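You operate a simulated robot arm through the tools that you are given. There is no shell and no other tool.

You are at the controls of a simulated robot arm. One attempt, no reset.

Task
Grind a pinch of pepper into the cruet tray and slide the tray out.
Fine: the mill goes in its well and the tray is pushed in before you twist. Where these are worked on the way, their far stop is far enough and under half their travel is too little: cruet tray.

Only the result counts: the job must be done as asked and must still hold three seconds after the hand-in. Knocking over, shifting, dropping, spilling or breaking anything else fails it.

Robot
A 6-joint arm with a four-finger gripper, fixed in place. Base frame: the origin is at the foot of the arm, x ahead of it, y to its left, z up; the work surface is at about z = 0.75. Readings come in m, rad, newtons and seconds.
With the tool pointing down near the work surface it reaches from about 0.28 to 0.7 m from the base axis. Its first joint turns from -2.897 to 2.897 rad. Payload 3.43 kg.
The TCP is the grasp point between the finger pads, 0.03 m short of the fingertips. In the tool frame z runs along the fingers and y along their closing line. The gripper opens to 0.12 m. The gripper's body begins 0.085 m behind the TCP.
Orientation is that of the tool frame in the base frame, as a unit quaternion [x, y, z, w]. With the fingers straight down and closing along the base's y, the tool's x points along the base's -x, its y along +y and its z along -z.

Tools
- The arm moves only by the tool drive_tool. Its argument "targets" is a list of rows, each an object of numbers (a shift or turn left out is 0, a gripper value left out holds the last): "gripper": the gripper command, from -1 (shut) to 1 (fully open), values between in proportion; "tx", "ty", "tz": the shift along the tool's x, y, z in m; "rx", "ry", "rz": the turn, a rotation vector about the tool's x, y, z in rad. In form: [{"gripper": .., "tx": .., "ty": .., "tz": .., "rx": .., "ry": .., "rz": ..}, ...]. A call has 1 to 20 rows; each row is the pose to reach, as a shift and turn from the pose commanded when the call began, along the tool's axes at that moment. Each row takes 0.2 s and may step no farther than 0.05 m and 0.15 rad from the row before; otherwise, or with a gripper value out of range, the whole call is refused. A pose out of reach is approached as far as the arm can. The call stops where the force on the tool passes 40 N (or 10 N more than at its start, if that is more) or the arm is blocked; 0.2 s more then pass. Each finger halts on what it meets, pressing with about 24 N; the grip force reading is that of the motor and also rises with nothing between the fingers. The clock runs only during rows and for 0.2 s after the last one: add rows that repeat a pose to give the fingers time. The reply holds the time, the measured pose of the TCP, the force on the tool along the base axes, the opening and the grip force, in the units named above and with some noise, with the torque about the TCP (base axes, N m) and any sound that the robot's microphone picked up.
- Cameras (640 x 400 px; columns grow to the right, rows downward): "scene" is fixed at [0.3982, 0.651, 1.3036]; the picture's right is [-0.99, -0.16, 0.00], its down [-0.04, 0.24, -0.97] and it looks along [0.15, -0.96, -0.25] (base axes); focal length 335 px, centre (320, 200). "wrist" rides on the gripper at [0.071, -0.017, -0.121] in the tool frame; the picture's right is [0.23, 0.97, 0.00], its down [-0.81, 0.19, -0.55] and it looks along [-0.54, 0.13, 0.83] (tool axes); focal length 275 px, centre (320, 200). There is no depth. A picture from a camera that has moved, and an enlarged one, comes with that camera's place and axes in the base frame and with its lens.
- capture(camera): a new picture of that camera. It takes no simulated time.
- raise_lower(by): slides the trunk up (or, below 0, down) by that many m; the arm rides with it, the base frame stays. It gives what a move gives, with no picture.
- close_up(camera, box): a new picture of the part [left, top, right, bottom] of that camera's present view, enlarged. It takes no simulated time.
- finish_job(): hands the job in; it is judged then, once.

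Places have to be worked out from the pictures, the camera data and where the tool is seen. Open the gripper and draw the arm clear of the work before you hand the job in, unless the task says otherwise.

The tools are called after "Emit:" by a JSON object that holds its "api" and its "payload". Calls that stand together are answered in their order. drive_tool: Moves the arm, as the interface text tells. Its arguments: {"type":"object","properties":{"targets":{"type":"array","items":{"type":"object","properties":{"gripper":{"type":"number"},"tx":{"type":"number"},"ty":{"type":"number"},"tz":{"type":"number"},"rx":{"type":"number"},"ry":{"type":"number"},"rz":{"type":"number"}}}}},"required":["targets"]} The other tools are called the same way: raise_lower (by) slides the trunk up or down; capture (camera) takes a picture; close_up (camera, box) takes an enlarged picture of a part of a camera's view; finish_job () hands the job in.

At the start:

```text
clock: 0.0
ee_pos: [0.3513, -0.2757, 1.2246]
tool_rot: [-0.001, 1.0, 0.0, -0.001]
force: [-0.3, -1.0, -0.1]
torque: [-0.03, -0.02, 0.02]
gripper_width: 0.1201
finger_force: 0.0
trunk travel left (down, up): [-0.1, 0.34]
```

scene: 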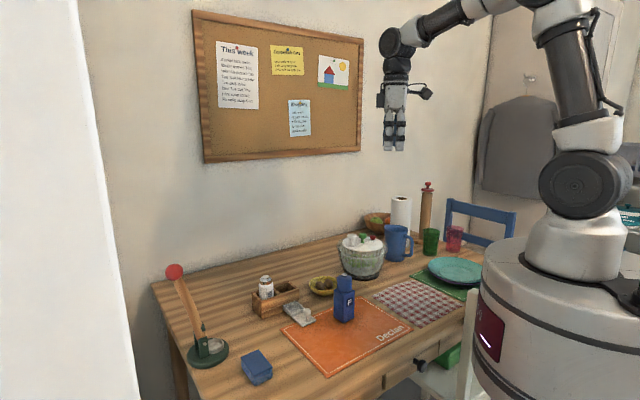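
wrist: 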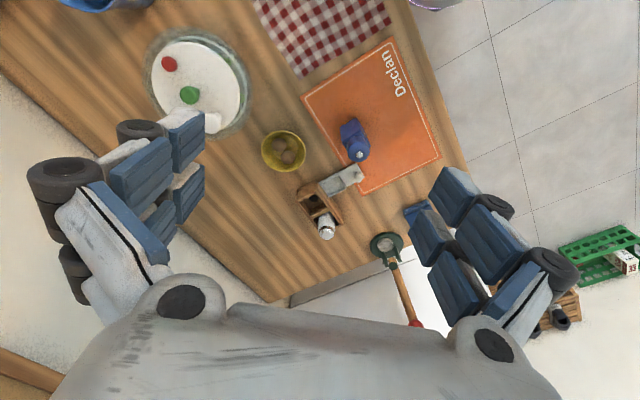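

I start by looking closer at the area with the caddy, the grey tray and the blue mill.

Emit:
{"api": "close_up", "payload": {"camera": "scene", "box": [230, 230, 410, 350]}}

Emit:
{"api": "close_up", "payload": {"camera": "wrist", "box": [250, 90, 450, 280]}}

Emit:
{"api": "close_up", "payload": {"camera": "scene", "box": [150, 250, 310, 390]}}

```text
3.33 times, centred on (320, 290) of scene
camera zoom: at [0.3982, 0.651, 1.3036], right [-0.99, -0.16, 0.0], down [-0.04, 0.24, -0.97], along [0.15, -0.96, -0.25], focal length 1117 px, centre (320, -100)
```

zoom: 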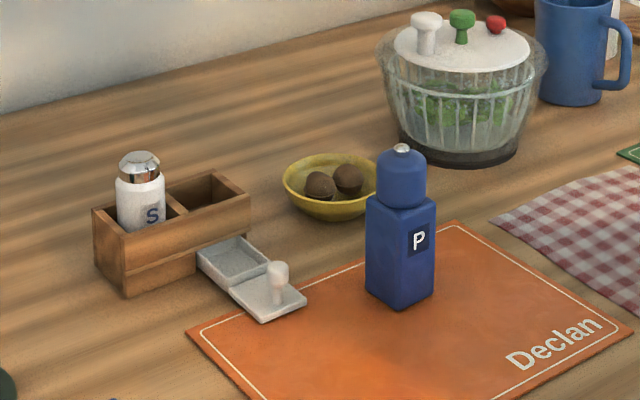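

```text
2.11 times, centred on (350, 185) of wrist
camera zoom: at [0.2792, -0.2924, 1.3447], right [-0.23, 0.97, 0.0], down [0.81, 0.19, 0.55], along [0.54, 0.13, -0.83], focal length 580 px, centre (257, 232)
```

zoom: 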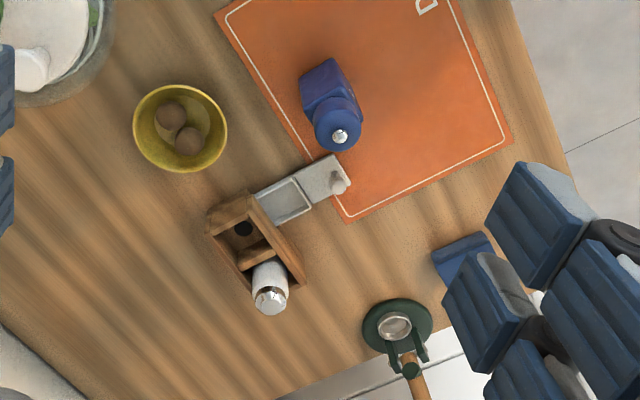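

```text
2.86 times, centred on (230, 320) of scene
camera zoom: at [0.3982, 0.651, 1.3036], right [-0.99, -0.16, 0.0], down [-0.04, 0.24, -0.97], along [0.15, -0.96, -0.25], focal length 957 px, centre (577, -143)
```

zoom: 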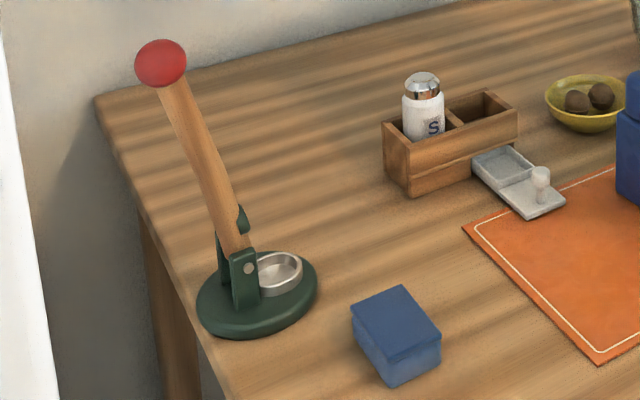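

The scene shows the grey tray pulled out of the wooden caddy, with its empty well near (0.65,-0.23). The blue mill stands on the mat near (0.464,-0.183). I move the tool lower and nearer for a sharper wrist view before touching anything.

Emit:
{"api": "drive_tool", "payload": {"targets": [{"gripper": 1, "tx": -0.016, "ty": 0.02, "tz": 0.035}, {"tx": -0.032, "ty": 0.04, "tz": 0.07}, {"tx": -0.048, "ty": 0.06, "tz": 0.105}, {"tx": -0.064, "ty": 0.075, "tz": 0.14}, {"tx": -0.08, "ty": 0.085, "tz": 0.175}, {"tx": -0.08, "ty": 0.085, "tz": 0.175}]}}

Emit:
{"api": "capture", "payload": {"camera": "wrist"}}

Emit:
{"api": "capture", "payload": {"camera": "scene"}}

```text
clock: 1.4
ee_pos: [0.432, -0.1908, 1.0519]
tool_rot: [-0.001, 1.0, -0.001, 0.001]
force: [0.1, 0.5, 0.0]
torque: [-0.04, -0.03, 0.03]
gripper_width: 0.1202
finger_force: 0.0
trunk travel left (down, up): [-0.1, 0.34]
```

```text
taken
camera wrist: at [0.3597, -0.207, 1.1708], right [-0.23, 0.97, 0.0], down [0.81, 0.19, 0.55], along [0.54, 0.13, -0.83], focal length 275 px, centre (320, 200)
```

wrist: 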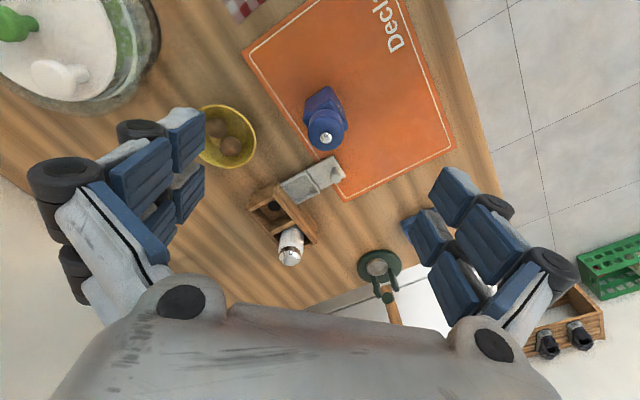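

```text
taken
```

scene: 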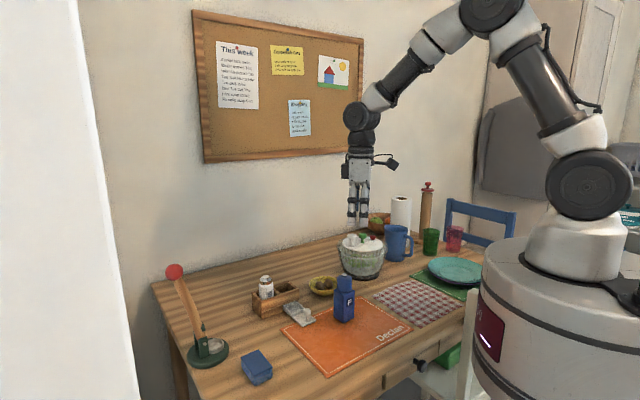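

Emit:
{"api": "close_up", "payload": {"camera": "wrist", "box": [240, 80, 400, 280]}}

Emit:
{"api": "close_up", "payload": {"camera": "wrist", "box": [240, 140, 368, 220]}}

Emit:
{"api": "close_up", "payload": {"camera": "wrist", "box": [240, 180, 368, 260]}}

```text
2.00 times, centred on (320, 180) of wrist
camera zoom: at [0.3597, -0.207, 1.1708], right [-0.23, 0.97, 0.0], down [0.81, 0.19, 0.55], along [0.54, 0.13, -0.83], focal length 551 px, centre (320, 240)
```

zoom: 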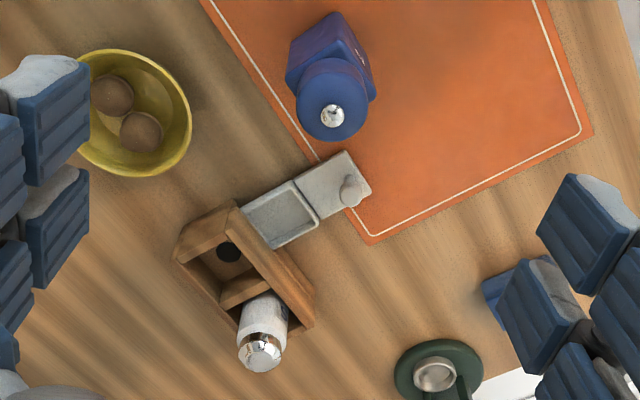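

```text
5.00 times, centred on (304, 180) of wrist
camera zoom: at [0.3597, -0.207, 1.1708], right [-0.23, 0.97, 0.0], down [0.81, 0.19, 0.55], along [0.54, 0.13, -0.83], focal length 1376 px, centre (400, 300)
```

zoom: 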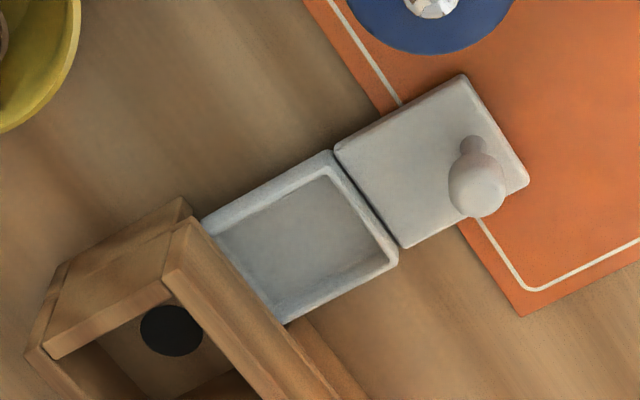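

```text
5.00 times, centred on (304, 220) of wrist
camera zoom: at [0.3597, -0.207, 1.1708], right [-0.23, 0.97, 0.0], down [0.81, 0.19, 0.55], along [0.54, 0.13, -0.83], focal length 1376 px, centre (400, 100)
```

zoom: 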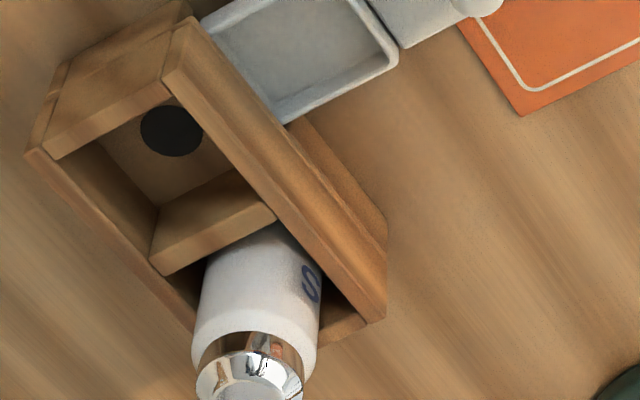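

The tray axis looks about 45° off the base axes, going into the caddy along (0.71,-0.71). I enlarge the well and the mill to pin down their geometry.

Emit:
{"api": "close_up", "payload": {"camera": "wrist", "box": [240, 175, 328, 230]}}

Emit:
{"api": "close_up", "payload": {"camera": "wrist", "box": [290, 75, 370, 125]}}

Emit:
{"api": "close_up", "payload": {"camera": "wrist", "box": [280, 110, 360, 160]}}

Emit:
{"api": "close_up", "payload": {"camera": "scene", "box": [240, 265, 336, 325]}}

Emit:
{"api": "close_up", "payload": {"camera": "scene", "box": [304, 260, 400, 330]}}

```text
7.27 times, centred on (284, 202) of wrist
camera zoom: at [0.3597, -0.207, 1.1708], right [-0.23, 0.97, 0.0], down [0.81, 0.19, 0.55], along [0.54, 0.13, -0.83], focal length 2002 px, centre (582, 182)
```

zoom: 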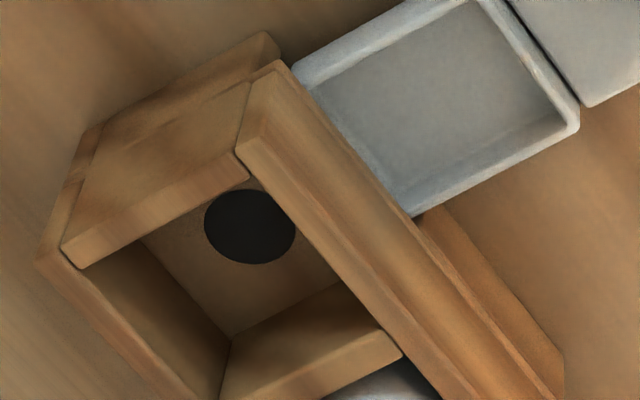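

```text
8.00 times, centred on (330, 100) of wrist
camera zoom: at [0.3597, -0.207, 1.1708], right [-0.23, 0.97, 0.0], down [0.81, 0.19, 0.55], along [0.54, 0.13, -0.83], focal length 2202 px, centre (240, 1000)
```

zoom: 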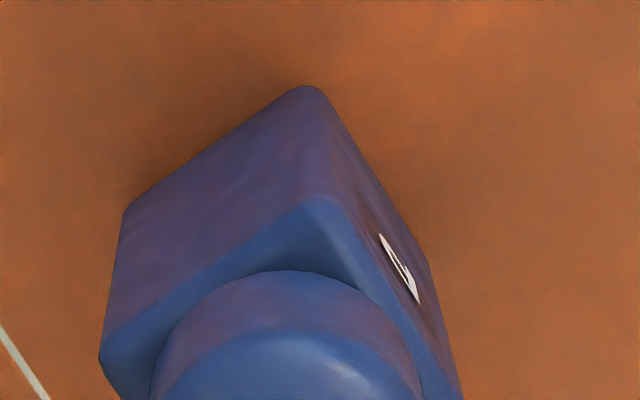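

```text
8.00 times, centred on (320, 135) of wrist
camera zoom: at [0.3597, -0.207, 1.1708], right [-0.23, 0.97, 0.0], down [0.81, 0.19, 0.55], along [0.54, 0.13, -0.83], focal length 2202 px, centre (320, 720)
```

zoom: 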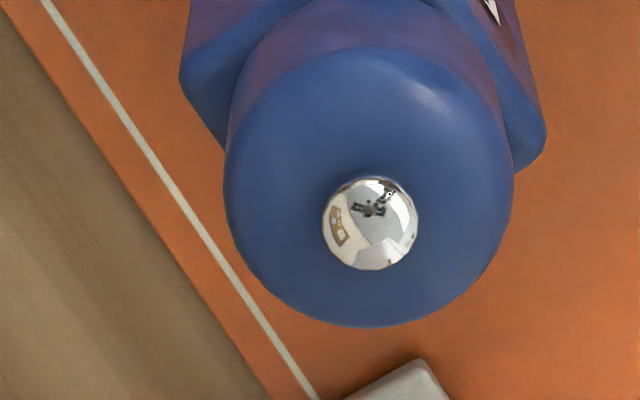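

```text
6.67 times, centred on (288, 295) of scene
camera zoom: at [0.3982, 0.651, 1.3036], right [-0.99, -0.16, 0.0], down [-0.04, 0.24, -0.97], along [0.15, -0.96, -0.25], focal length 2234 px, centre (533, -433)
```

zoom: 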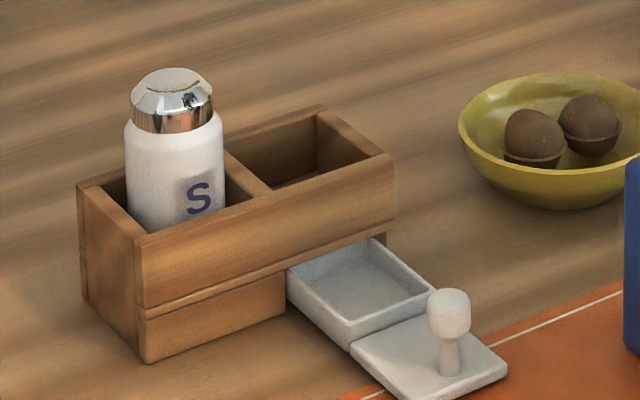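

```text
5.71 times, centred on (352, 295) of scene
camera zoom: at [0.3982, 0.651, 1.3036], right [-0.99, -0.16, 0.0], down [-0.04, 0.24, -0.97], along [0.15, -0.96, -0.25], focal length 1915 px, centre (137, -343)
```

zoom: 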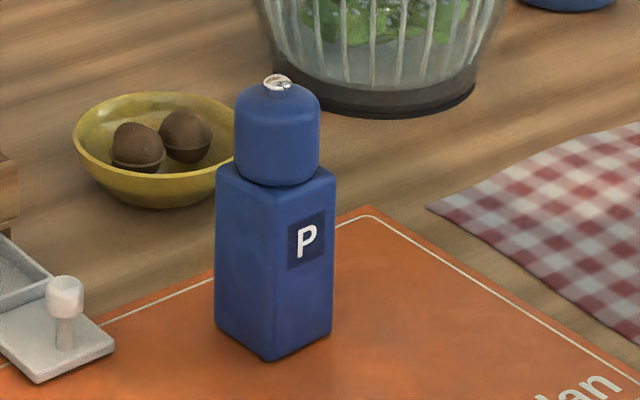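

My estimates so far: knob at about (0.5585,-0.1345, 0.79), mill at (0.4645,-0.177) turned 45°, well centre at (0.647,-0.222), caddy top at about z=0.805. I move above the knob with the fingers set to close across the tray axis, then look again.

Emit:
{"api": "drive_tool", "payload": {"targets": [{"gripper": 0.1, "tx": -0.021, "ty": 0.009, "tz": 0.0, "rz": 0.131}, {"tx": -0.042, "ty": 0.019, "tz": 0.0, "rz": 0.262}, {"tx": -0.063, "ty": 0.028, "tz": 0.02, "rz": 0.393}, {"tx": -0.084, "ty": 0.037, "tz": 0.05, "rz": 0.524}, {"tx": -0.105, "ty": 0.047, "tz": 0.08, "rz": 0.655}, {"tx": -0.1265, "ty": 0.0563, "tz": 0.11, "rz": 0.785}, {"tx": -0.1265, "ty": 0.0563, "tz": 0.11, "rz": 0.785}]}}

Emit:
{"api": "capture", "payload": {"camera": "wrist"}}

Emit:
{"api": "capture", "payload": {"camera": "scene"}}

```text
clock: 3.0
ee_pos: [0.5599, -0.1353, 0.94]
tool_rot: [0.384, 0.924, 0.0, 0.0]
force: [-0.2, -0.6, -0.6]
torque: [0.01, 0.03, -0.01]
gripper_width: 0.0659
finger_force: 0.1
trunk travel left (down, up): [-0.1, 0.34]
```

```text
taken
camera wrist: at [0.4959, -0.0964, 1.0601], right [0.53, 0.85, 0.0], down [0.71, -0.44, 0.55], along [0.47, -0.29, -0.83], focal length 275 px, centre (320, 200)
```

wrist: 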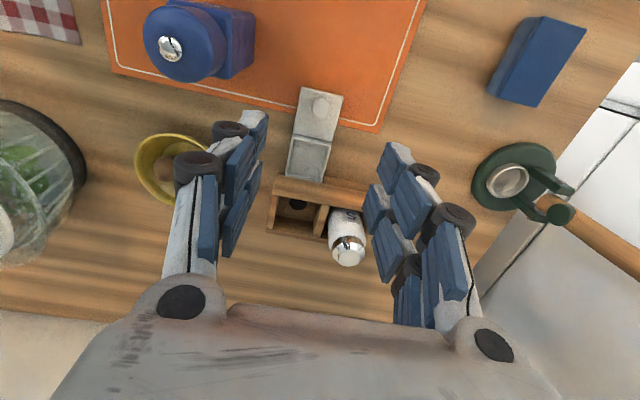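

```text
taken
```

scene: 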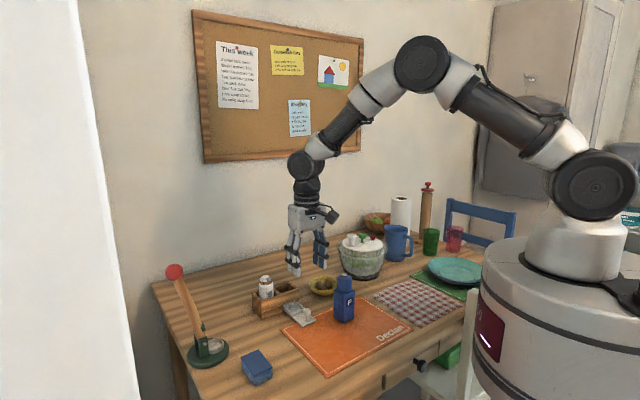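

The tool is now at 45°, and the knob should project near (320,109) if I am straight above it. I zoom in to measure the offset.

Emit:
{"api": "close_up", "payload": {"camera": "wrist", "box": [270, 80, 366, 140]}}

Emit:
{"api": "close_up", "payload": {"camera": "wrist", "box": [250, 140, 378, 220]}}

Emit:
{"api": "close_up", "payload": {"camera": "wrist", "box": [130, 0, 266, 85]}}

```text
6.67 times, centred on (318, 110) of wrist
camera zoom: at [0.4959, -0.0964, 1.0601], right [0.53, 0.85, 0.0], down [0.71, -0.44, 0.55], along [0.47, -0.29, -0.83], focal length 1835 px, centre (333, 800)
```

zoom: 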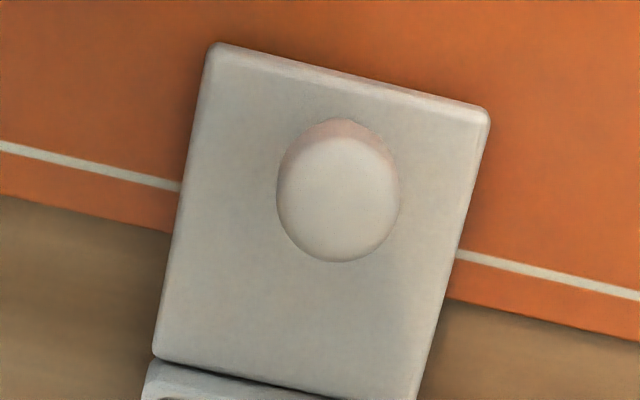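

```text
5.00 times, centred on (314, 180) of wrist
camera zoom: at [0.4959, -0.0964, 1.0601], right [0.53, 0.85, 0.0], down [0.71, -0.44, 0.55], along [0.47, -0.29, -0.83], focal length 1376 px, centre (350, 300)
```

zoom: 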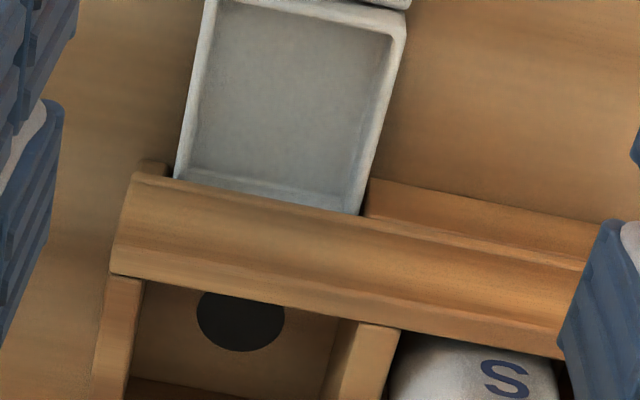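

```text
4.71 times, centred on (198, 42) of wrist
camera zoom: at [0.4959, -0.0964, 1.0601], right [0.53, 0.85, 0.0], down [0.71, -0.44, 0.55], along [0.47, -0.29, -0.83], focal length 1295 px, centre (894, 941)
```

zoom: 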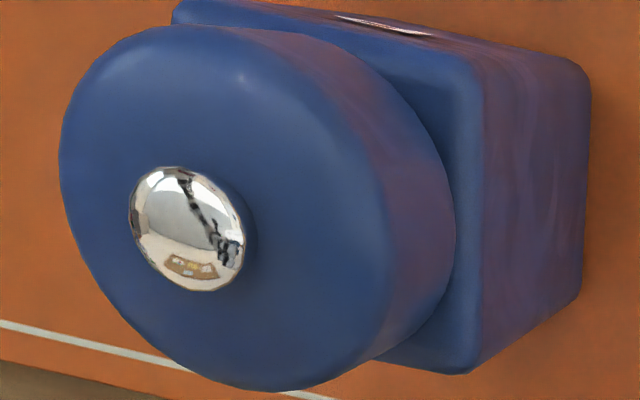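

The knob comes out at (0.5585,-0.134), about 2 mm from my tool axis, with a diameter near 18 mm. I descend until the fingertips are just above the tray plate, then close on the knob.

Emit:
{"api": "drive_tool", "payload": {"targets": [{"tx": 0.001, "tz": 0.035}, {"tx": 0.002, "tz": 0.07}, {"tx": 0.002, "tz": 0.1}, {"tx": 0.002, "tz": 0.125}, {"tx": 0.002, "tz": 0.142}, {"tx": 0.002, "tz": 0.142}]}}

Emit:
{"api": "capture", "payload": {"camera": "wrist"}}

Emit:
{"api": "close_up", "payload": {"camera": "scene", "box": [240, 210, 400, 330]}}

```text
clock: 4.4
ee_pos: [0.5575, -0.1341, 0.7975]
tool_rot: [0.383, 0.924, 0.0, 0.001]
force: [0.3, 0.5, -0.3]
torque: [0.02, -0.01, -0.04]
gripper_width: 0.0661
finger_force: 0.0
trunk travel left (down, up): [-0.1, 0.34]
```

```text
taken
camera wrist: at [0.4939, -0.0946, 0.9177], right [0.53, 0.85, 0.0], down [0.71, -0.44, 0.55], along [0.47, -0.29, -0.83], focal length 275 px, centre (320, 200)
```

wrist: 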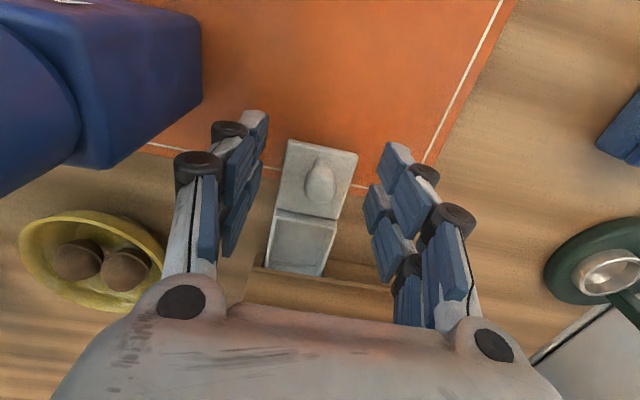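

```text
3.33 times, centred on (320, 270) of scene
camera zoom: at [0.3982, 0.651, 1.3036], right [-0.99, -0.16, 0.0], down [-0.04, 0.24, -0.97], along [0.15, -0.96, -0.25], focal length 1117 px, centre (320, -33)
```

zoom: 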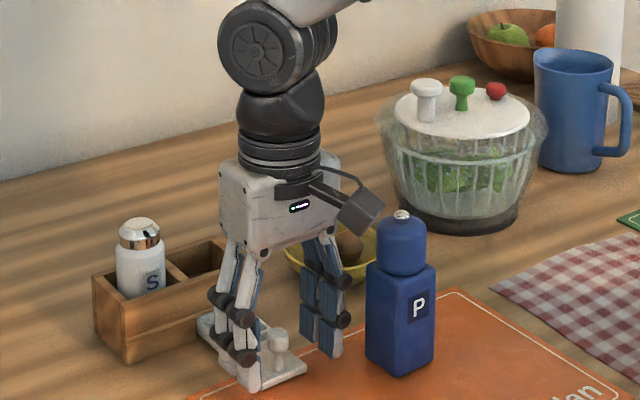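

The fingers straddle the knob with the mill clear beside them. I close on the knob.

Emit:
{"api": "drive_tool", "payload": {"targets": [{"gripper": -1}, {"gripper": -1}, {"gripper": -1}, {"gripper": -1}, {"gripper": -1}]}}

Emit:
{"api": "close_up", "payload": {"camera": "scene", "box": [240, 210, 400, 330]}}

```text
clock: 5.6
ee_pos: [0.5585, -0.1337, 0.7987]
tool_rot: [0.383, 0.924, 0.001, 0.0]
force: [5.7, 6.4, -2.6]
torque: [0.06, -0.11, 0.02]
gripper_width: 0.0159
finger_force: 40.1
trunk travel left (down, up): [-0.1, 0.34]
```

```text
3.33 times, centred on (320, 270) of scene
camera zoom: at [0.3982, 0.651, 1.3036], right [-0.99, -0.16, 0.0], down [-0.04, 0.24, -0.97], along [0.15, -0.96, -0.25], focal length 1117 px, centre (320, -33)
```

zoom: 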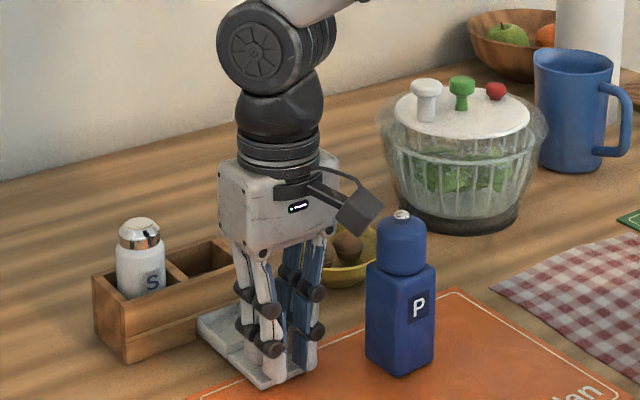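

The knob is held at 16 mm opening with a small side load. I push the tray in along -tool x in small steps, watching the force for the stop.

Emit:
{"api": "drive_tool", "payload": {"targets": [{"tx": -0.006, "ty": 0.001}, {"tx": -0.012, "ty": 0.001}, {"tx": -0.018, "ty": 0.001}, {"tx": -0.024, "ty": 0.001}, {"tx": -0.03, "ty": 0.001}, {"tx": -0.036, "ty": 0.001}, {"tx": -0.042, "ty": 0.001}]}}

Emit:
{"api": "close_up", "payload": {"camera": "scene", "box": [240, 210, 400, 330]}}

```text
clock: 7.2
ee_pos: [0.587, -0.1637, 0.7973]
tool_rot: [0.382, 0.924, 0.0, 0.001]
force: [5.6, 5.6, 2.4]
torque: [0.49, 0.26, 0.02]
gripper_width: 0.0156
finger_force: 45.0
trunk travel left (down, up): [-0.1, 0.34]
```

```text
3.33 times, centred on (320, 270) of scene
camera zoom: at [0.3982, 0.651, 1.3036], right [-0.99, -0.16, 0.0], down [-0.04, 0.24, -0.97], along [0.15, -0.96, -0.25], focal length 1117 px, centre (320, -33)
```

zoom: 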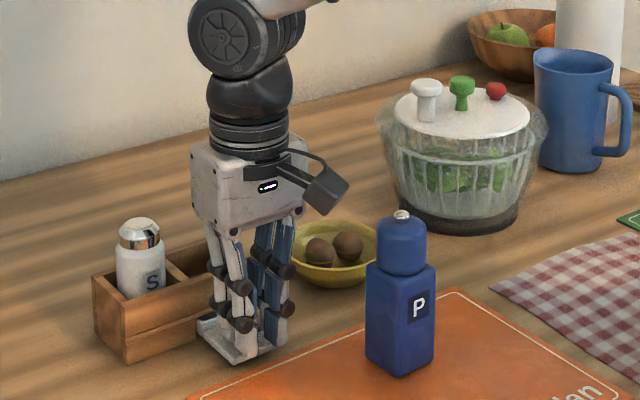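

The tray follows smoothly with only a light side load, 41 mm in so far. I continue in finer steps toward the stop.

Emit:
{"api": "drive_tool", "payload": {"targets": [{"tx": -0.004, "ty": 0.001}, {"tx": -0.008, "ty": 0.001}, {"tx": -0.012, "ty": 0.001}, {"tx": -0.015, "ty": 0.001}, {"tx": -0.018, "ty": 0.001}, {"tx": -0.021, "ty": 0.001}, {"tx": -0.024, "ty": 0.001}, {"tx": -0.027, "ty": 0.001}]}}

Emit:
{"api": "close_up", "payload": {"camera": "scene", "box": [220, 210, 380, 330]}}

Emit:
{"api": "capture", "payload": {"camera": "wrist"}}

```text
clock: 8.7
ee_pos: [0.5954, -0.1699, 0.7975]
tool_rot: [0.381, 0.924, 0.001, -0.01]
force: [-10.4, 11.5, 15.2]
torque: [0.81, 0.89, 0.08]
gripper_width: 0.0143
finger_force: 44.8
trunk travel left (down, up): [-0.1, 0.34]
stopped in row 7: the force on the tool passed its limit at 41 N (the readings are from after the stop); the commanded pose is now the measured one
```

```text
3.33 times, centred on (300, 270) of scene
camera zoom: at [0.3982, 0.651, 1.3036], right [-0.99, -0.16, 0.0], down [-0.04, 0.24, -0.97], along [0.15, -0.96, -0.25], focal length 1117 px, centre (387, -33)
```

zoom: 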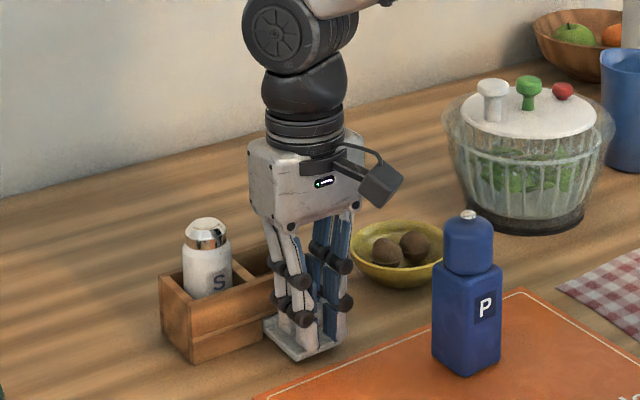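

```text
taken
camera wrist: at [0.5345, -0.1326, 0.9182], right [0.52, 0.85, 0.0], down [0.72, -0.44, 0.54], along [0.46, -0.28, -0.84], focal length 275 px, centre (320, 200)
```

wrist: 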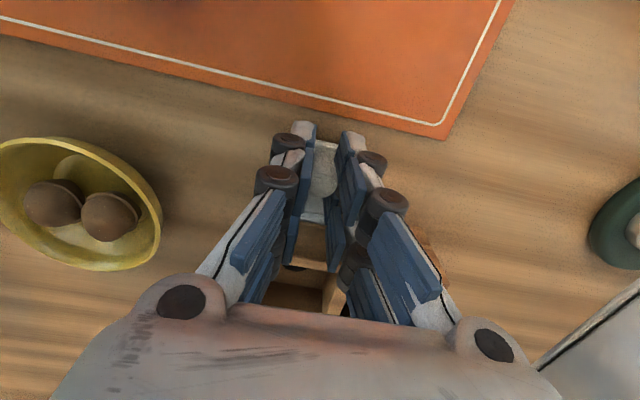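

It stopped at 41 N after about 52 mm of travel, and the caddy has not moved in the scene view. I release the knob and lift to inspect whether the tray is fully home.

Emit:
{"api": "drive_tool", "payload": {"targets": [{"gripper": 0.1}, {"gripper": 0.1}, {"gripper": 0.1}, {"gripper": 0.1}, {"gripper": 0.1, "tz": -0.03}, {"tz": -0.07}, {"tz": -0.11}, {"tz": -0.15}, {"tz": -0.15}]}}

Emit:
{"api": "capture", "payload": {"camera": "wrist"}}

Emit:
{"api": "close_up", "payload": {"camera": "scene", "box": [240, 265, 336, 325]}}

```text
clock: 10.7
ee_pos: [0.6001, -0.1755, 0.9446]
tool_rot: [0.383, 0.924, 0.0, -0.009]
force: [0.2, -0.6, -0.2]
torque: [0.03, 0.04, 0.02]
gripper_width: 0.066
finger_force: 0.0
trunk travel left (down, up): [-0.1, 0.34]
```

```text
taken
camera wrist: at [0.5383, -0.1367, 1.066], right [0.52, 0.85, 0.0], down [0.72, -0.44, 0.54], along [0.46, -0.28, -0.84], focal length 275 px, centre (320, 200)
```

wrist: 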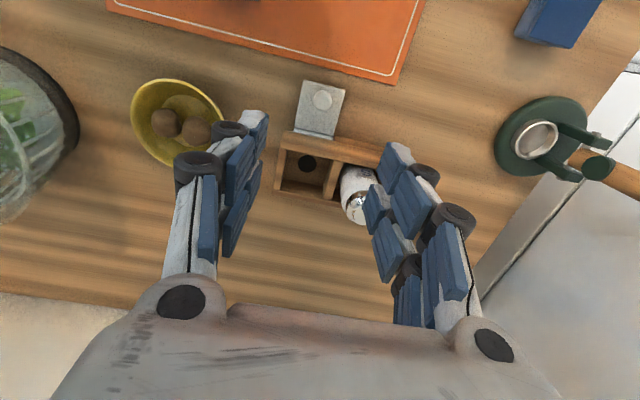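

```text
6.67 times, centred on (288, 295) of scene
camera zoom: at [0.3982, 0.651, 1.3036], right [-0.99, -0.16, 0.0], down [-0.04, 0.24, -0.97], along [0.15, -0.96, -0.25], focal length 2234 px, centre (533, -433)
```

zoom: 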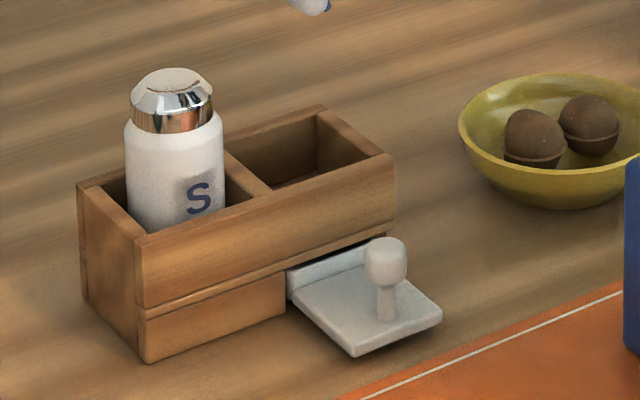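

The tray has moved about 50 mm and its plate sits near the caddy face. I zoom in on the joint to see whether any gap remains.

Emit:
{"api": "close_up", "payload": {"camera": "wrist", "box": [264, 75, 392, 155]}}

Emit:
{"api": "close_up", "payload": {"camera": "wrist", "box": [264, 130, 360, 200]}}

Emit:
{"api": "close_up", "payload": {"camera": "scene", "box": [275, 290, 311, 320]}}

```text
5.00 times, centred on (328, 115) of wrist
camera zoom: at [0.5383, -0.1367, 1.066], right [0.52, 0.85, 0.0], down [0.72, -0.44, 0.54], along [0.46, -0.28, -0.84], focal length 1376 px, centre (280, 625)
```

zoom: 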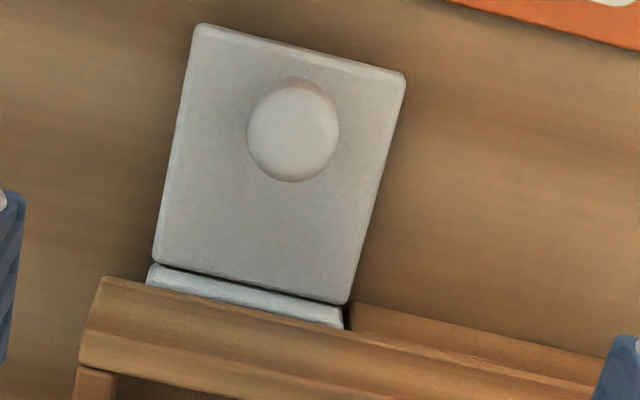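

```text
5.71 times, centred on (312, 165) of wrist
camera zoom: at [0.5383, -0.1367, 1.066], right [0.52, 0.85, 0.0], down [0.72, -0.44, 0.54], along [0.46, -0.28, -0.84], focal length 1573 px, centre (366, 400)
```

zoom: 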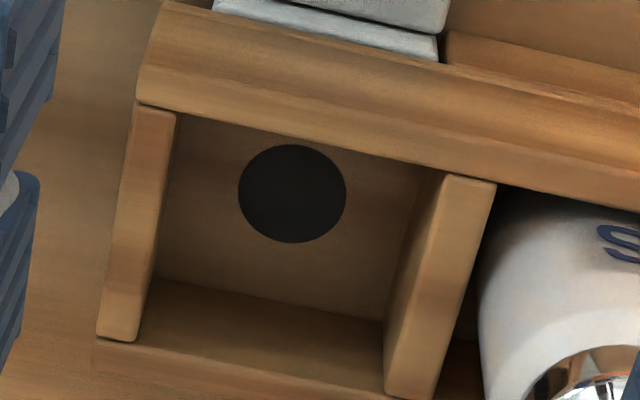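

```text
13.33 times, centred on (293, 305) of scene
camera zoom: at [0.3982, 0.651, 1.3036], right [-0.99, -0.16, 0.0], down [-0.04, 0.24, -0.97], along [0.15, -0.96, -0.25], focal length 4468 px, centre (680, -1200)
```

zoom: 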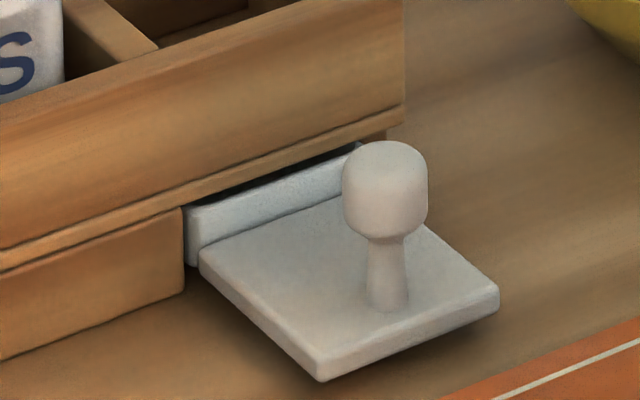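

The basin's front wall still sticks out about 6 mm, and the fingers had slipped about 3 mm on the knob, so I can't be sure it is at the stop. I'll straighten the tool, come down with shut fingers outside the knob and push squarely against it.

Emit:
{"api": "drive_tool", "payload": {"targets": [{"gripper": -1, "tx": 0.02, "ty": 0.001, "rx": -0.0069, "ry": -0.0166}, {"tx": 0.041, "ty": 0.001, "rx": -0.0069, "ry": -0.0166}, {"tx": 0.041, "ty": 0.001, "rx": -0.0069, "ry": -0.0166}, {"tx": 0.041, "ty": 0.001, "rx": -0.0069, "ry": -0.0166}, {"tx": 0.041, "ty": 0.001, "tz": 0.04, "rx": -0.0069, "ry": -0.0166}, {"tx": 0.041, "ty": 0.001, "tz": 0.08, "rx": -0.0069, "ry": -0.0166}, {"tx": 0.041, "ty": 0.001, "tz": 0.12, "rx": -0.0069, "ry": -0.0166}, {"tx": 0.041, "ty": 0.001, "tz": 0.148, "rx": -0.0069, "ry": -0.0166}, {"tx": 0.041, "ty": 0.001, "tz": 0.148, "rx": -0.0069, "ry": -0.0166}]}}

Emit:
{"api": "close_up", "payload": {"camera": "scene", "box": [240, 240, 368, 330]}}

Emit:
{"api": "capture", "payload": {"camera": "wrist"}}

```text
clock: 12.7
ee_pos: [0.569, -0.1446, 0.7995]
tool_rot: [0.382, 0.924, 0.0, 0.001]
force: [0.2, -0.4, -0.5]
torque: [-0.03, 0.03, -0.01]
gripper_width: 0.0
finger_force: 24.2
trunk travel left (down, up): [-0.1, 0.34]
```

```text
4.44 times, centred on (304, 285) of scene
camera zoom: at [0.3982, 0.651, 1.3036], right [-0.99, -0.16, 0.0], down [-0.04, 0.24, -0.97], along [0.15, -0.96, -0.25], focal length 1489 px, centre (391, -178)
```

zoom: 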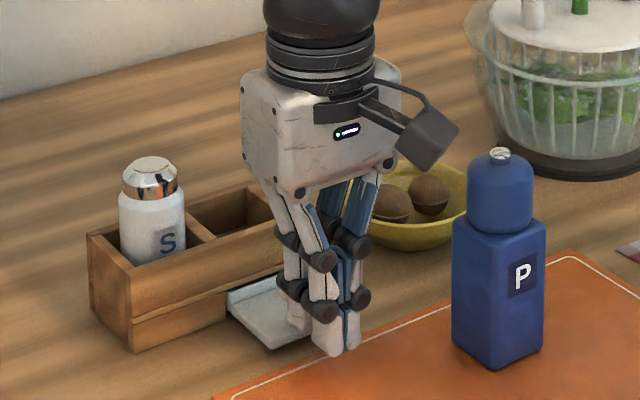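

```text
taken
camera wrist: at [0.5054, -0.1039, 0.9184], right [0.52, 0.85, 0.0], down [0.71, -0.44, 0.55], along [0.47, -0.29, -0.83], focal length 275 px, centre (320, 200)
```

wrist: 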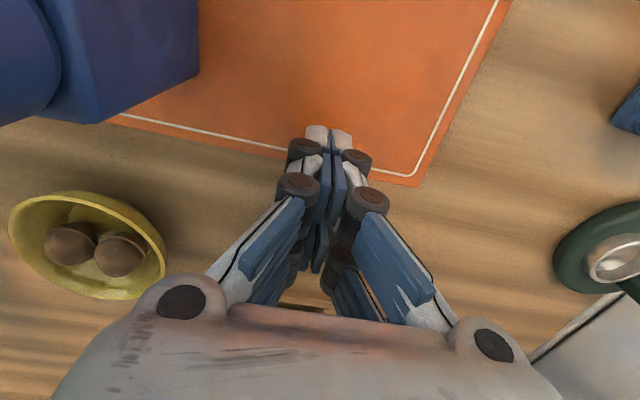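

The shut fingers sit outside the knob, with contact expected after about 15 mm. I push inward gently and watch for the stop.

Emit:
{"api": "drive_tool", "payload": {"targets": [{"tx": -0.005, "ty": 0.001}, {"tx": -0.01, "ty": 0.001}, {"tx": -0.013, "ty": 0.001}, {"tx": -0.015, "ty": 0.001}, {"tx": -0.017, "ty": 0.001}, {"tx": -0.019, "ty": 0.001}, {"tx": -0.021, "ty": 0.001}, {"tx": -0.023, "ty": 0.001}, {"tx": -0.025, "ty": 0.001}, {"tx": -0.027, "ty": 0.001}, {"tx": -0.029, "ty": 0.001}, {"tx": -0.031, "ty": 0.001}]}}

Emit:
{"api": "close_up", "payload": {"camera": "scene", "box": [240, 240, 368, 330]}}

```text
clock: 13.6
ee_pos: [0.573, -0.147, 0.7957]
tool_rot: [0.382, 0.924, 0.0, -0.01]
force: [-10.8, 14.4, 3.5]
torque: [0.08, 0.15, 0.07]
gripper_width: 0.0059
finger_force: 33.5
trunk travel left (down, up): [-0.1, 0.34]
stopped in row 4: the force on the tool passed its limit at 42 N (the readings are from after the stop); the commanded pose is now the measured one
```

```text
4.44 times, centred on (304, 285) of scene
camera zoom: at [0.3982, 0.651, 1.3036], right [-0.99, -0.16, 0.0], down [-0.04, 0.24, -0.97], along [0.15, -0.96, -0.25], focal length 1489 px, centre (391, -178)
```

zoom: 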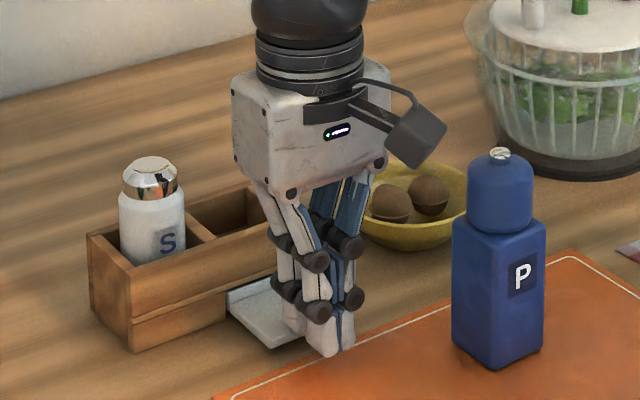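

It hit 42 N right at contact, with the knob wedging slightly into the finger seam. I back off and lift to check whether the tray moved at all.

Emit:
{"api": "drive_tool", "payload": {"targets": [{"tx": 0.01, "rx": -0.007, "ry": -0.0175}, {"tx": 0.015, "rx": -0.007, "ry": -0.0175}, {"tx": 0.015, "tz": -0.04, "rx": -0.007, "ry": -0.0175}, {"tx": 0.01, "tz": -0.08, "rx": -0.007, "ry": -0.0175}, {"tx": 0.0, "tz": -0.12, "rx": -0.007, "ry": -0.0175}, {"tx": -0.01, "tz": -0.15, "rx": -0.007, "ry": -0.0175}, {"tx": -0.02, "tz": -0.15, "rx": -0.007, "ry": -0.0175}]}}

Emit:
{"api": "close_up", "payload": {"camera": "scene", "box": [275, 290, 311, 320]}}

Emit:
{"api": "capture", "payload": {"camera": "wrist"}}

```text
clock: 15.2
ee_pos: [0.5933, -0.1663, 0.9453]
tool_rot: [0.381, 0.924, 0.0, 0.003]
force: [0.6, -1.2, -0.3]
torque: [-0.02, 0.01, 0.03]
gripper_width: 0.0001
finger_force: 33.4
trunk travel left (down, up): [-0.1, 0.34]
```

```text
13.33 times, centred on (293, 305) of scene
camera zoom: at [0.3982, 0.651, 1.3036], right [-0.99, -0.16, 0.0], down [-0.04, 0.24, -0.97], along [0.15, -0.96, -0.25], focal length 4468 px, centre (680, -1200)
```

zoom: 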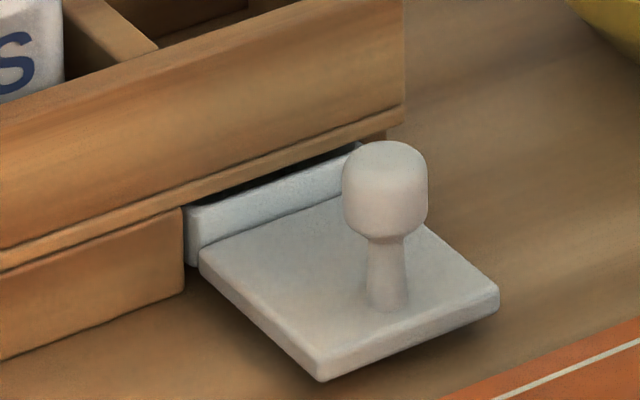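

```text
taken
camera wrist: at [0.528, -0.1254, 1.0651], right [0.52, 0.85, 0.0], down [0.71, -0.44, 0.56], along [0.48, -0.29, -0.83], focal length 275 px, centre (320, 200)
```

wrist: 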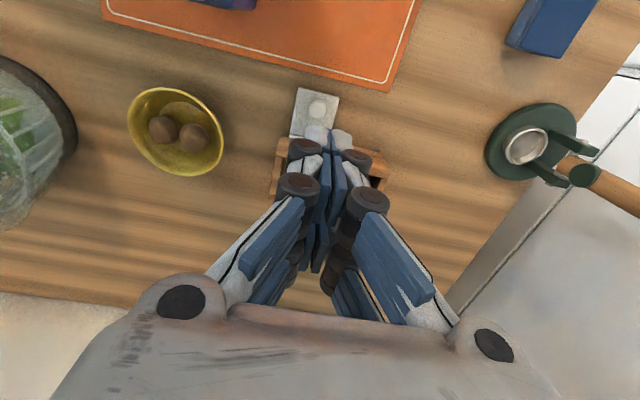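

The tray picture is unchanged after a second 42 N push, so it is at its inner stop. Now I rise, turn the tool a quarter turn and move over the mill with the fingers opened part way.

Emit:
{"api": "drive_tool", "payload": {"targets": [{"gripper": 0.3, "tz": -0.03, "rz": -0.1425}, {"tz": -0.06, "tx": 0.005, "ty": -0.006, "rz": -0.285}, {"tz": -0.07, "tx": 0.014, "ty": -0.016, "rz": -0.4275}, {"tz": -0.07, "tx": 0.023, "ty": -0.027, "rz": -0.57}, {"tz": -0.07, "tx": 0.032, "ty": -0.038, "rz": -0.7125}, {"tz": -0.07, "tx": 0.041, "ty": -0.048, "rz": -0.855}, {"tz": -0.07, "tx": 0.05, "ty": -0.058, "rz": -0.9975}, {"tz": -0.07, "tx": 0.059, "ty": -0.069, "rz": -1.14}, {"tz": -0.07, "tx": 0.068, "ty": -0.079, "rz": -1.2825}, {"tz": -0.07, "tx": 0.076, "ty": -0.089, "rz": -1.425}, {"tz": -0.07, "tx": 0.084, "ty": -0.0984, "rz": -1.567}, {"tz": -0.07, "tx": 0.084, "ty": -0.0984, "rz": -1.567}]}}

Emit:
{"api": "capture", "payload": {"camera": "wrist"}}

Emit:
{"api": "capture", "payload": {"camera": "scene"}}

```text
clock: 17.8
ee_pos: [0.464, -0.1745, 1.0153]
tool_rot: [-0.383, 0.924, -0.002, 0.003]
force: [-0.3, 1.2, -0.1]
torque: [0.01, 0.0, 0.01]
gripper_width: 0.0779
finger_force: 0.0
trunk travel left (down, up): [-0.1, 0.34]
```

```text
taken
camera wrist: at [0.4227, -0.2364, 1.1354], right [-0.85, 0.53, -0.01], down [0.43, 0.71, 0.55], along [0.3, 0.47, -0.83], focal length 275 px, centre (320, 200)
```

wrist: 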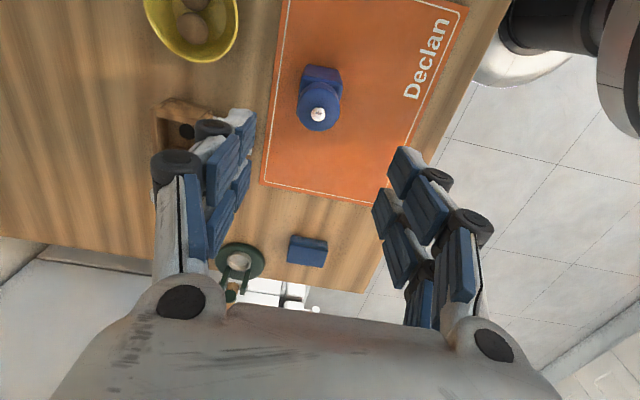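

```text
taken
```

scene: 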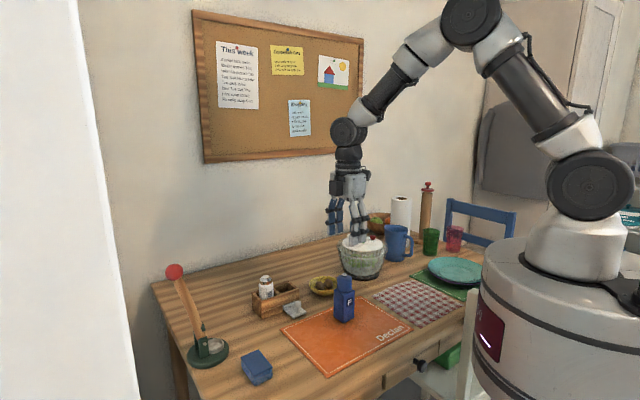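

The mill's silver button appears at (318,114), against an expected (320,114) if I am straight above it. I zoom in to check the body's orientation against the fingers.

Emit:
{"api": "close_up", "payload": {"camera": "wrist", "box": [280, 50, 376, 140]}}

Emit:
{"api": "close_up", "payload": {"camera": "wrist", "box": [140, 90, 250, 160]}}

```text
4.44 times, centred on (328, 95) of wrist
camera zoom: at [0.4227, -0.2364, 1.1354], right [-0.85, 0.53, -0.01], down [0.43, 0.71, 0.55], along [0.3, 0.47, -0.83], focal length 1224 px, centre (284, 667)
```

zoom: 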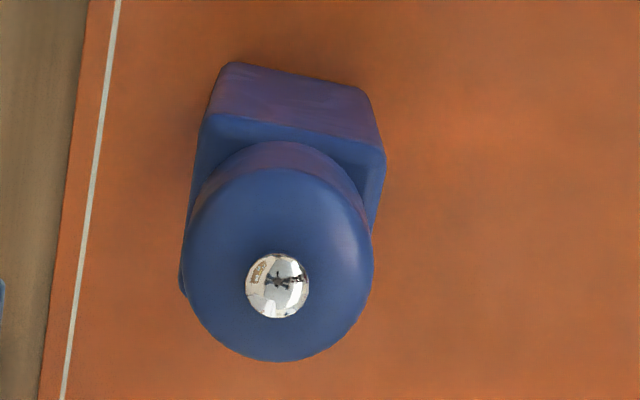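

```text
5.71 times, centred on (195, 125) of wrist
camera zoom: at [0.4227, -0.2364, 1.1354], right [-0.85, 0.53, -0.01], down [0.43, 0.71, 0.55], along [0.3, 0.47, -0.83], focal length 1573 px, centre (1034, 629)
```

zoom: 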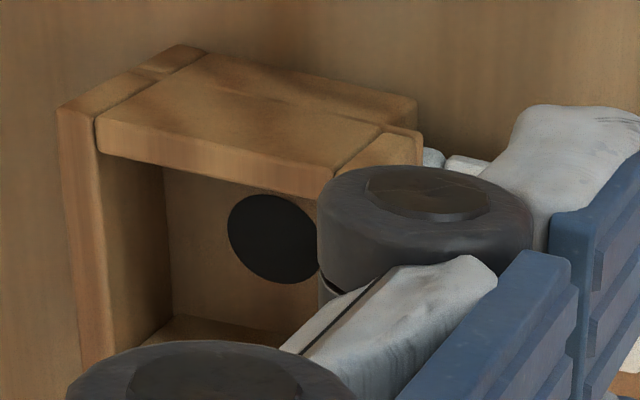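

The mill body is aligned with the fingers within about 2°, and its axis lies about 1.5 mm toward -tool y. I descend to grip the upper body, with fingertips about 42 mm above its foot so they clear the caddy rim later.

Emit:
{"api": "drive_tool", "payload": {"targets": [{"gripper": 0.3, "ty": -0.0015, "tz": 0.04, "rx": -0.005, "ry": 0.004}, {"ty": -0.0015, "tz": 0.08, "rx": -0.005, "ry": 0.004}, {"ty": -0.0015, "tz": 0.11, "rx": -0.005, "ry": 0.004}, {"ty": -0.0015, "tz": 0.14, "rx": -0.005, "ry": 0.004}, {"ty": -0.0015, "tz": 0.165, "rx": -0.005, "ry": 0.004}, {"ty": -0.0015, "tz": 0.182, "rx": -0.005, "ry": 0.004}, {"ty": -0.0015, "tz": 0.191, "rx": -0.005, "ry": 0.004}, {"ty": -0.0015, "tz": 0.191, "rx": -0.005, "ry": 0.004}]}}

Emit:
{"api": "close_up", "payload": {"camera": "scene", "box": [272, 210, 432, 330]}}

Emit:
{"api": "capture", "payload": {"camera": "wrist"}}

```text
clock: 19.6
ee_pos: [0.4647, -0.1764, 0.8243]
tool_rot: [-0.382, 0.924, -0.001, 0.0]
force: [-0.4, 0.2, 0.3]
torque: [0.01, 0.02, -0.01]
gripper_width: 0.0779
finger_force: 0.0
trunk travel left (down, up): [-0.1, 0.34]
```

```text
3.33 times, centred on (352, 270) of scene
camera zoom: at [0.3982, 0.651, 1.3036], right [-0.99, -0.16, 0.0], down [-0.04, 0.24, -0.97], along [0.15, -0.96, -0.25], focal length 1117 px, centre (213, -33)
```

zoom: 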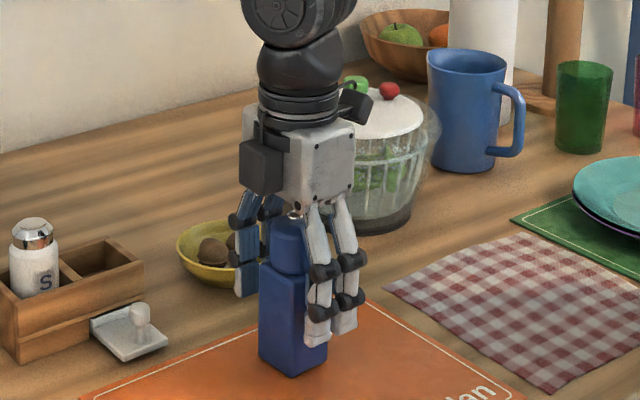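

```text
taken
camera wrist: at [0.4251, -0.2369, 0.9442], right [-0.85, 0.53, 0.0], down [0.44, 0.71, 0.55], along [0.29, 0.47, -0.83], focal length 275 px, centre (320, 200)
```

wrist: 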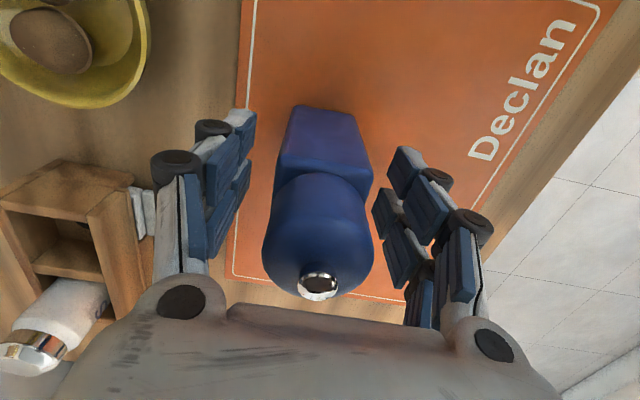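

The fingers straddle the mill with the palm clear of the button. I close on the body.

Emit:
{"api": "drive_tool", "payload": {"targets": [{"gripper": -1}, {"gripper": -1}, {"gripper": -1}, {"gripper": -1}, {"gripper": -1}]}}

Emit:
{"api": "close_up", "payload": {"camera": "scene", "box": [272, 210, 432, 330]}}

```text
clock: 20.8
ee_pos: [0.4658, -0.1772, 0.824]
tool_rot: [-0.382, 0.924, -0.001, 0.001]
force: [1.3, -0.2, 1.6]
torque: [-0.07, 0.02, 0.0]
gripper_width: 0.0439
finger_force: 24.2
trunk travel left (down, up): [-0.1, 0.34]
```

```text
3.33 times, centred on (352, 270) of scene
camera zoom: at [0.3982, 0.651, 1.3036], right [-0.99, -0.16, 0.0], down [-0.04, 0.24, -0.97], along [0.15, -0.96, -0.25], focal length 1117 px, centre (213, -33)
```

zoom: 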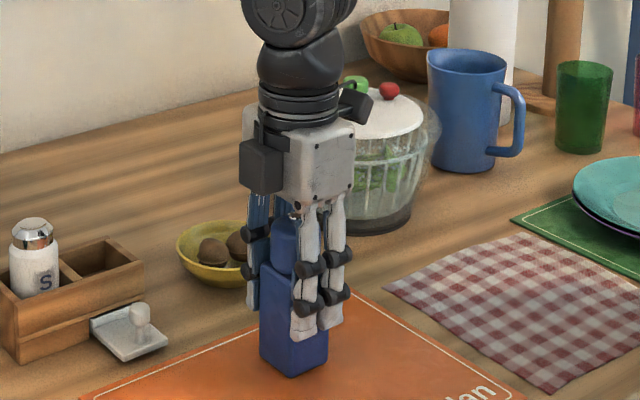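

The body measures 44 mm wide and is held. I lift it straight up and check the grip.

Emit:
{"api": "drive_tool", "payload": {"targets": [{"tz": -0.01}, {"tz": -0.03}, {"tz": -0.06}, {"tz": -0.09}, {"tz": -0.12}, {"tz": -0.12}]}}

Emit:
{"api": "close_up", "payload": {"camera": "scene", "box": [240, 180, 400, 320]}}

Emit:
{"api": "capture", "payload": {"camera": "wrist"}}

```text
clock: 22.2
ee_pos: [0.4647, -0.1744, 0.9437]
tool_rot: [-0.382, 0.924, -0.001, 0.0]
force: [0.9, -0.4, -2.4]
torque: [-0.04, -0.02, -0.02]
gripper_width: 0.0441
finger_force: 24.1
trunk travel left (down, up): [-0.1, 0.34]
```

```text
2.86 times, centred on (320, 250) of scene
camera zoom: at [0.3982, 0.651, 1.3036], right [-0.99, -0.16, 0.0], down [-0.04, 0.24, -0.97], along [0.15, -0.96, -0.25], focal length 957 px, centre (320, 57)
```

zoom: 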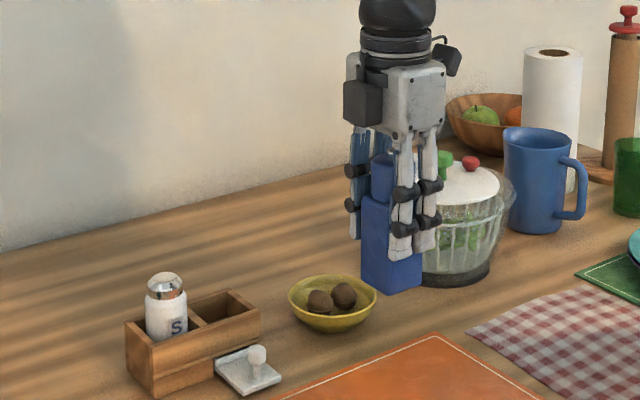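

```text
taken
camera wrist: at [0.4249, -0.2367, 1.0635], right [-0.85, 0.53, 0.0], down [0.44, 0.71, 0.55], along [0.29, 0.47, -0.83], focal length 275 px, centre (320, 200)
```

wrist: 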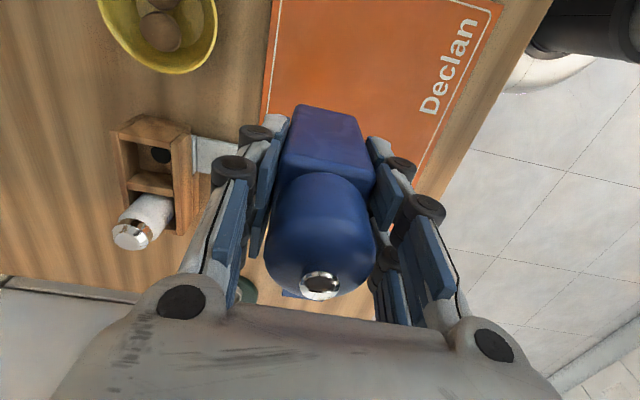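

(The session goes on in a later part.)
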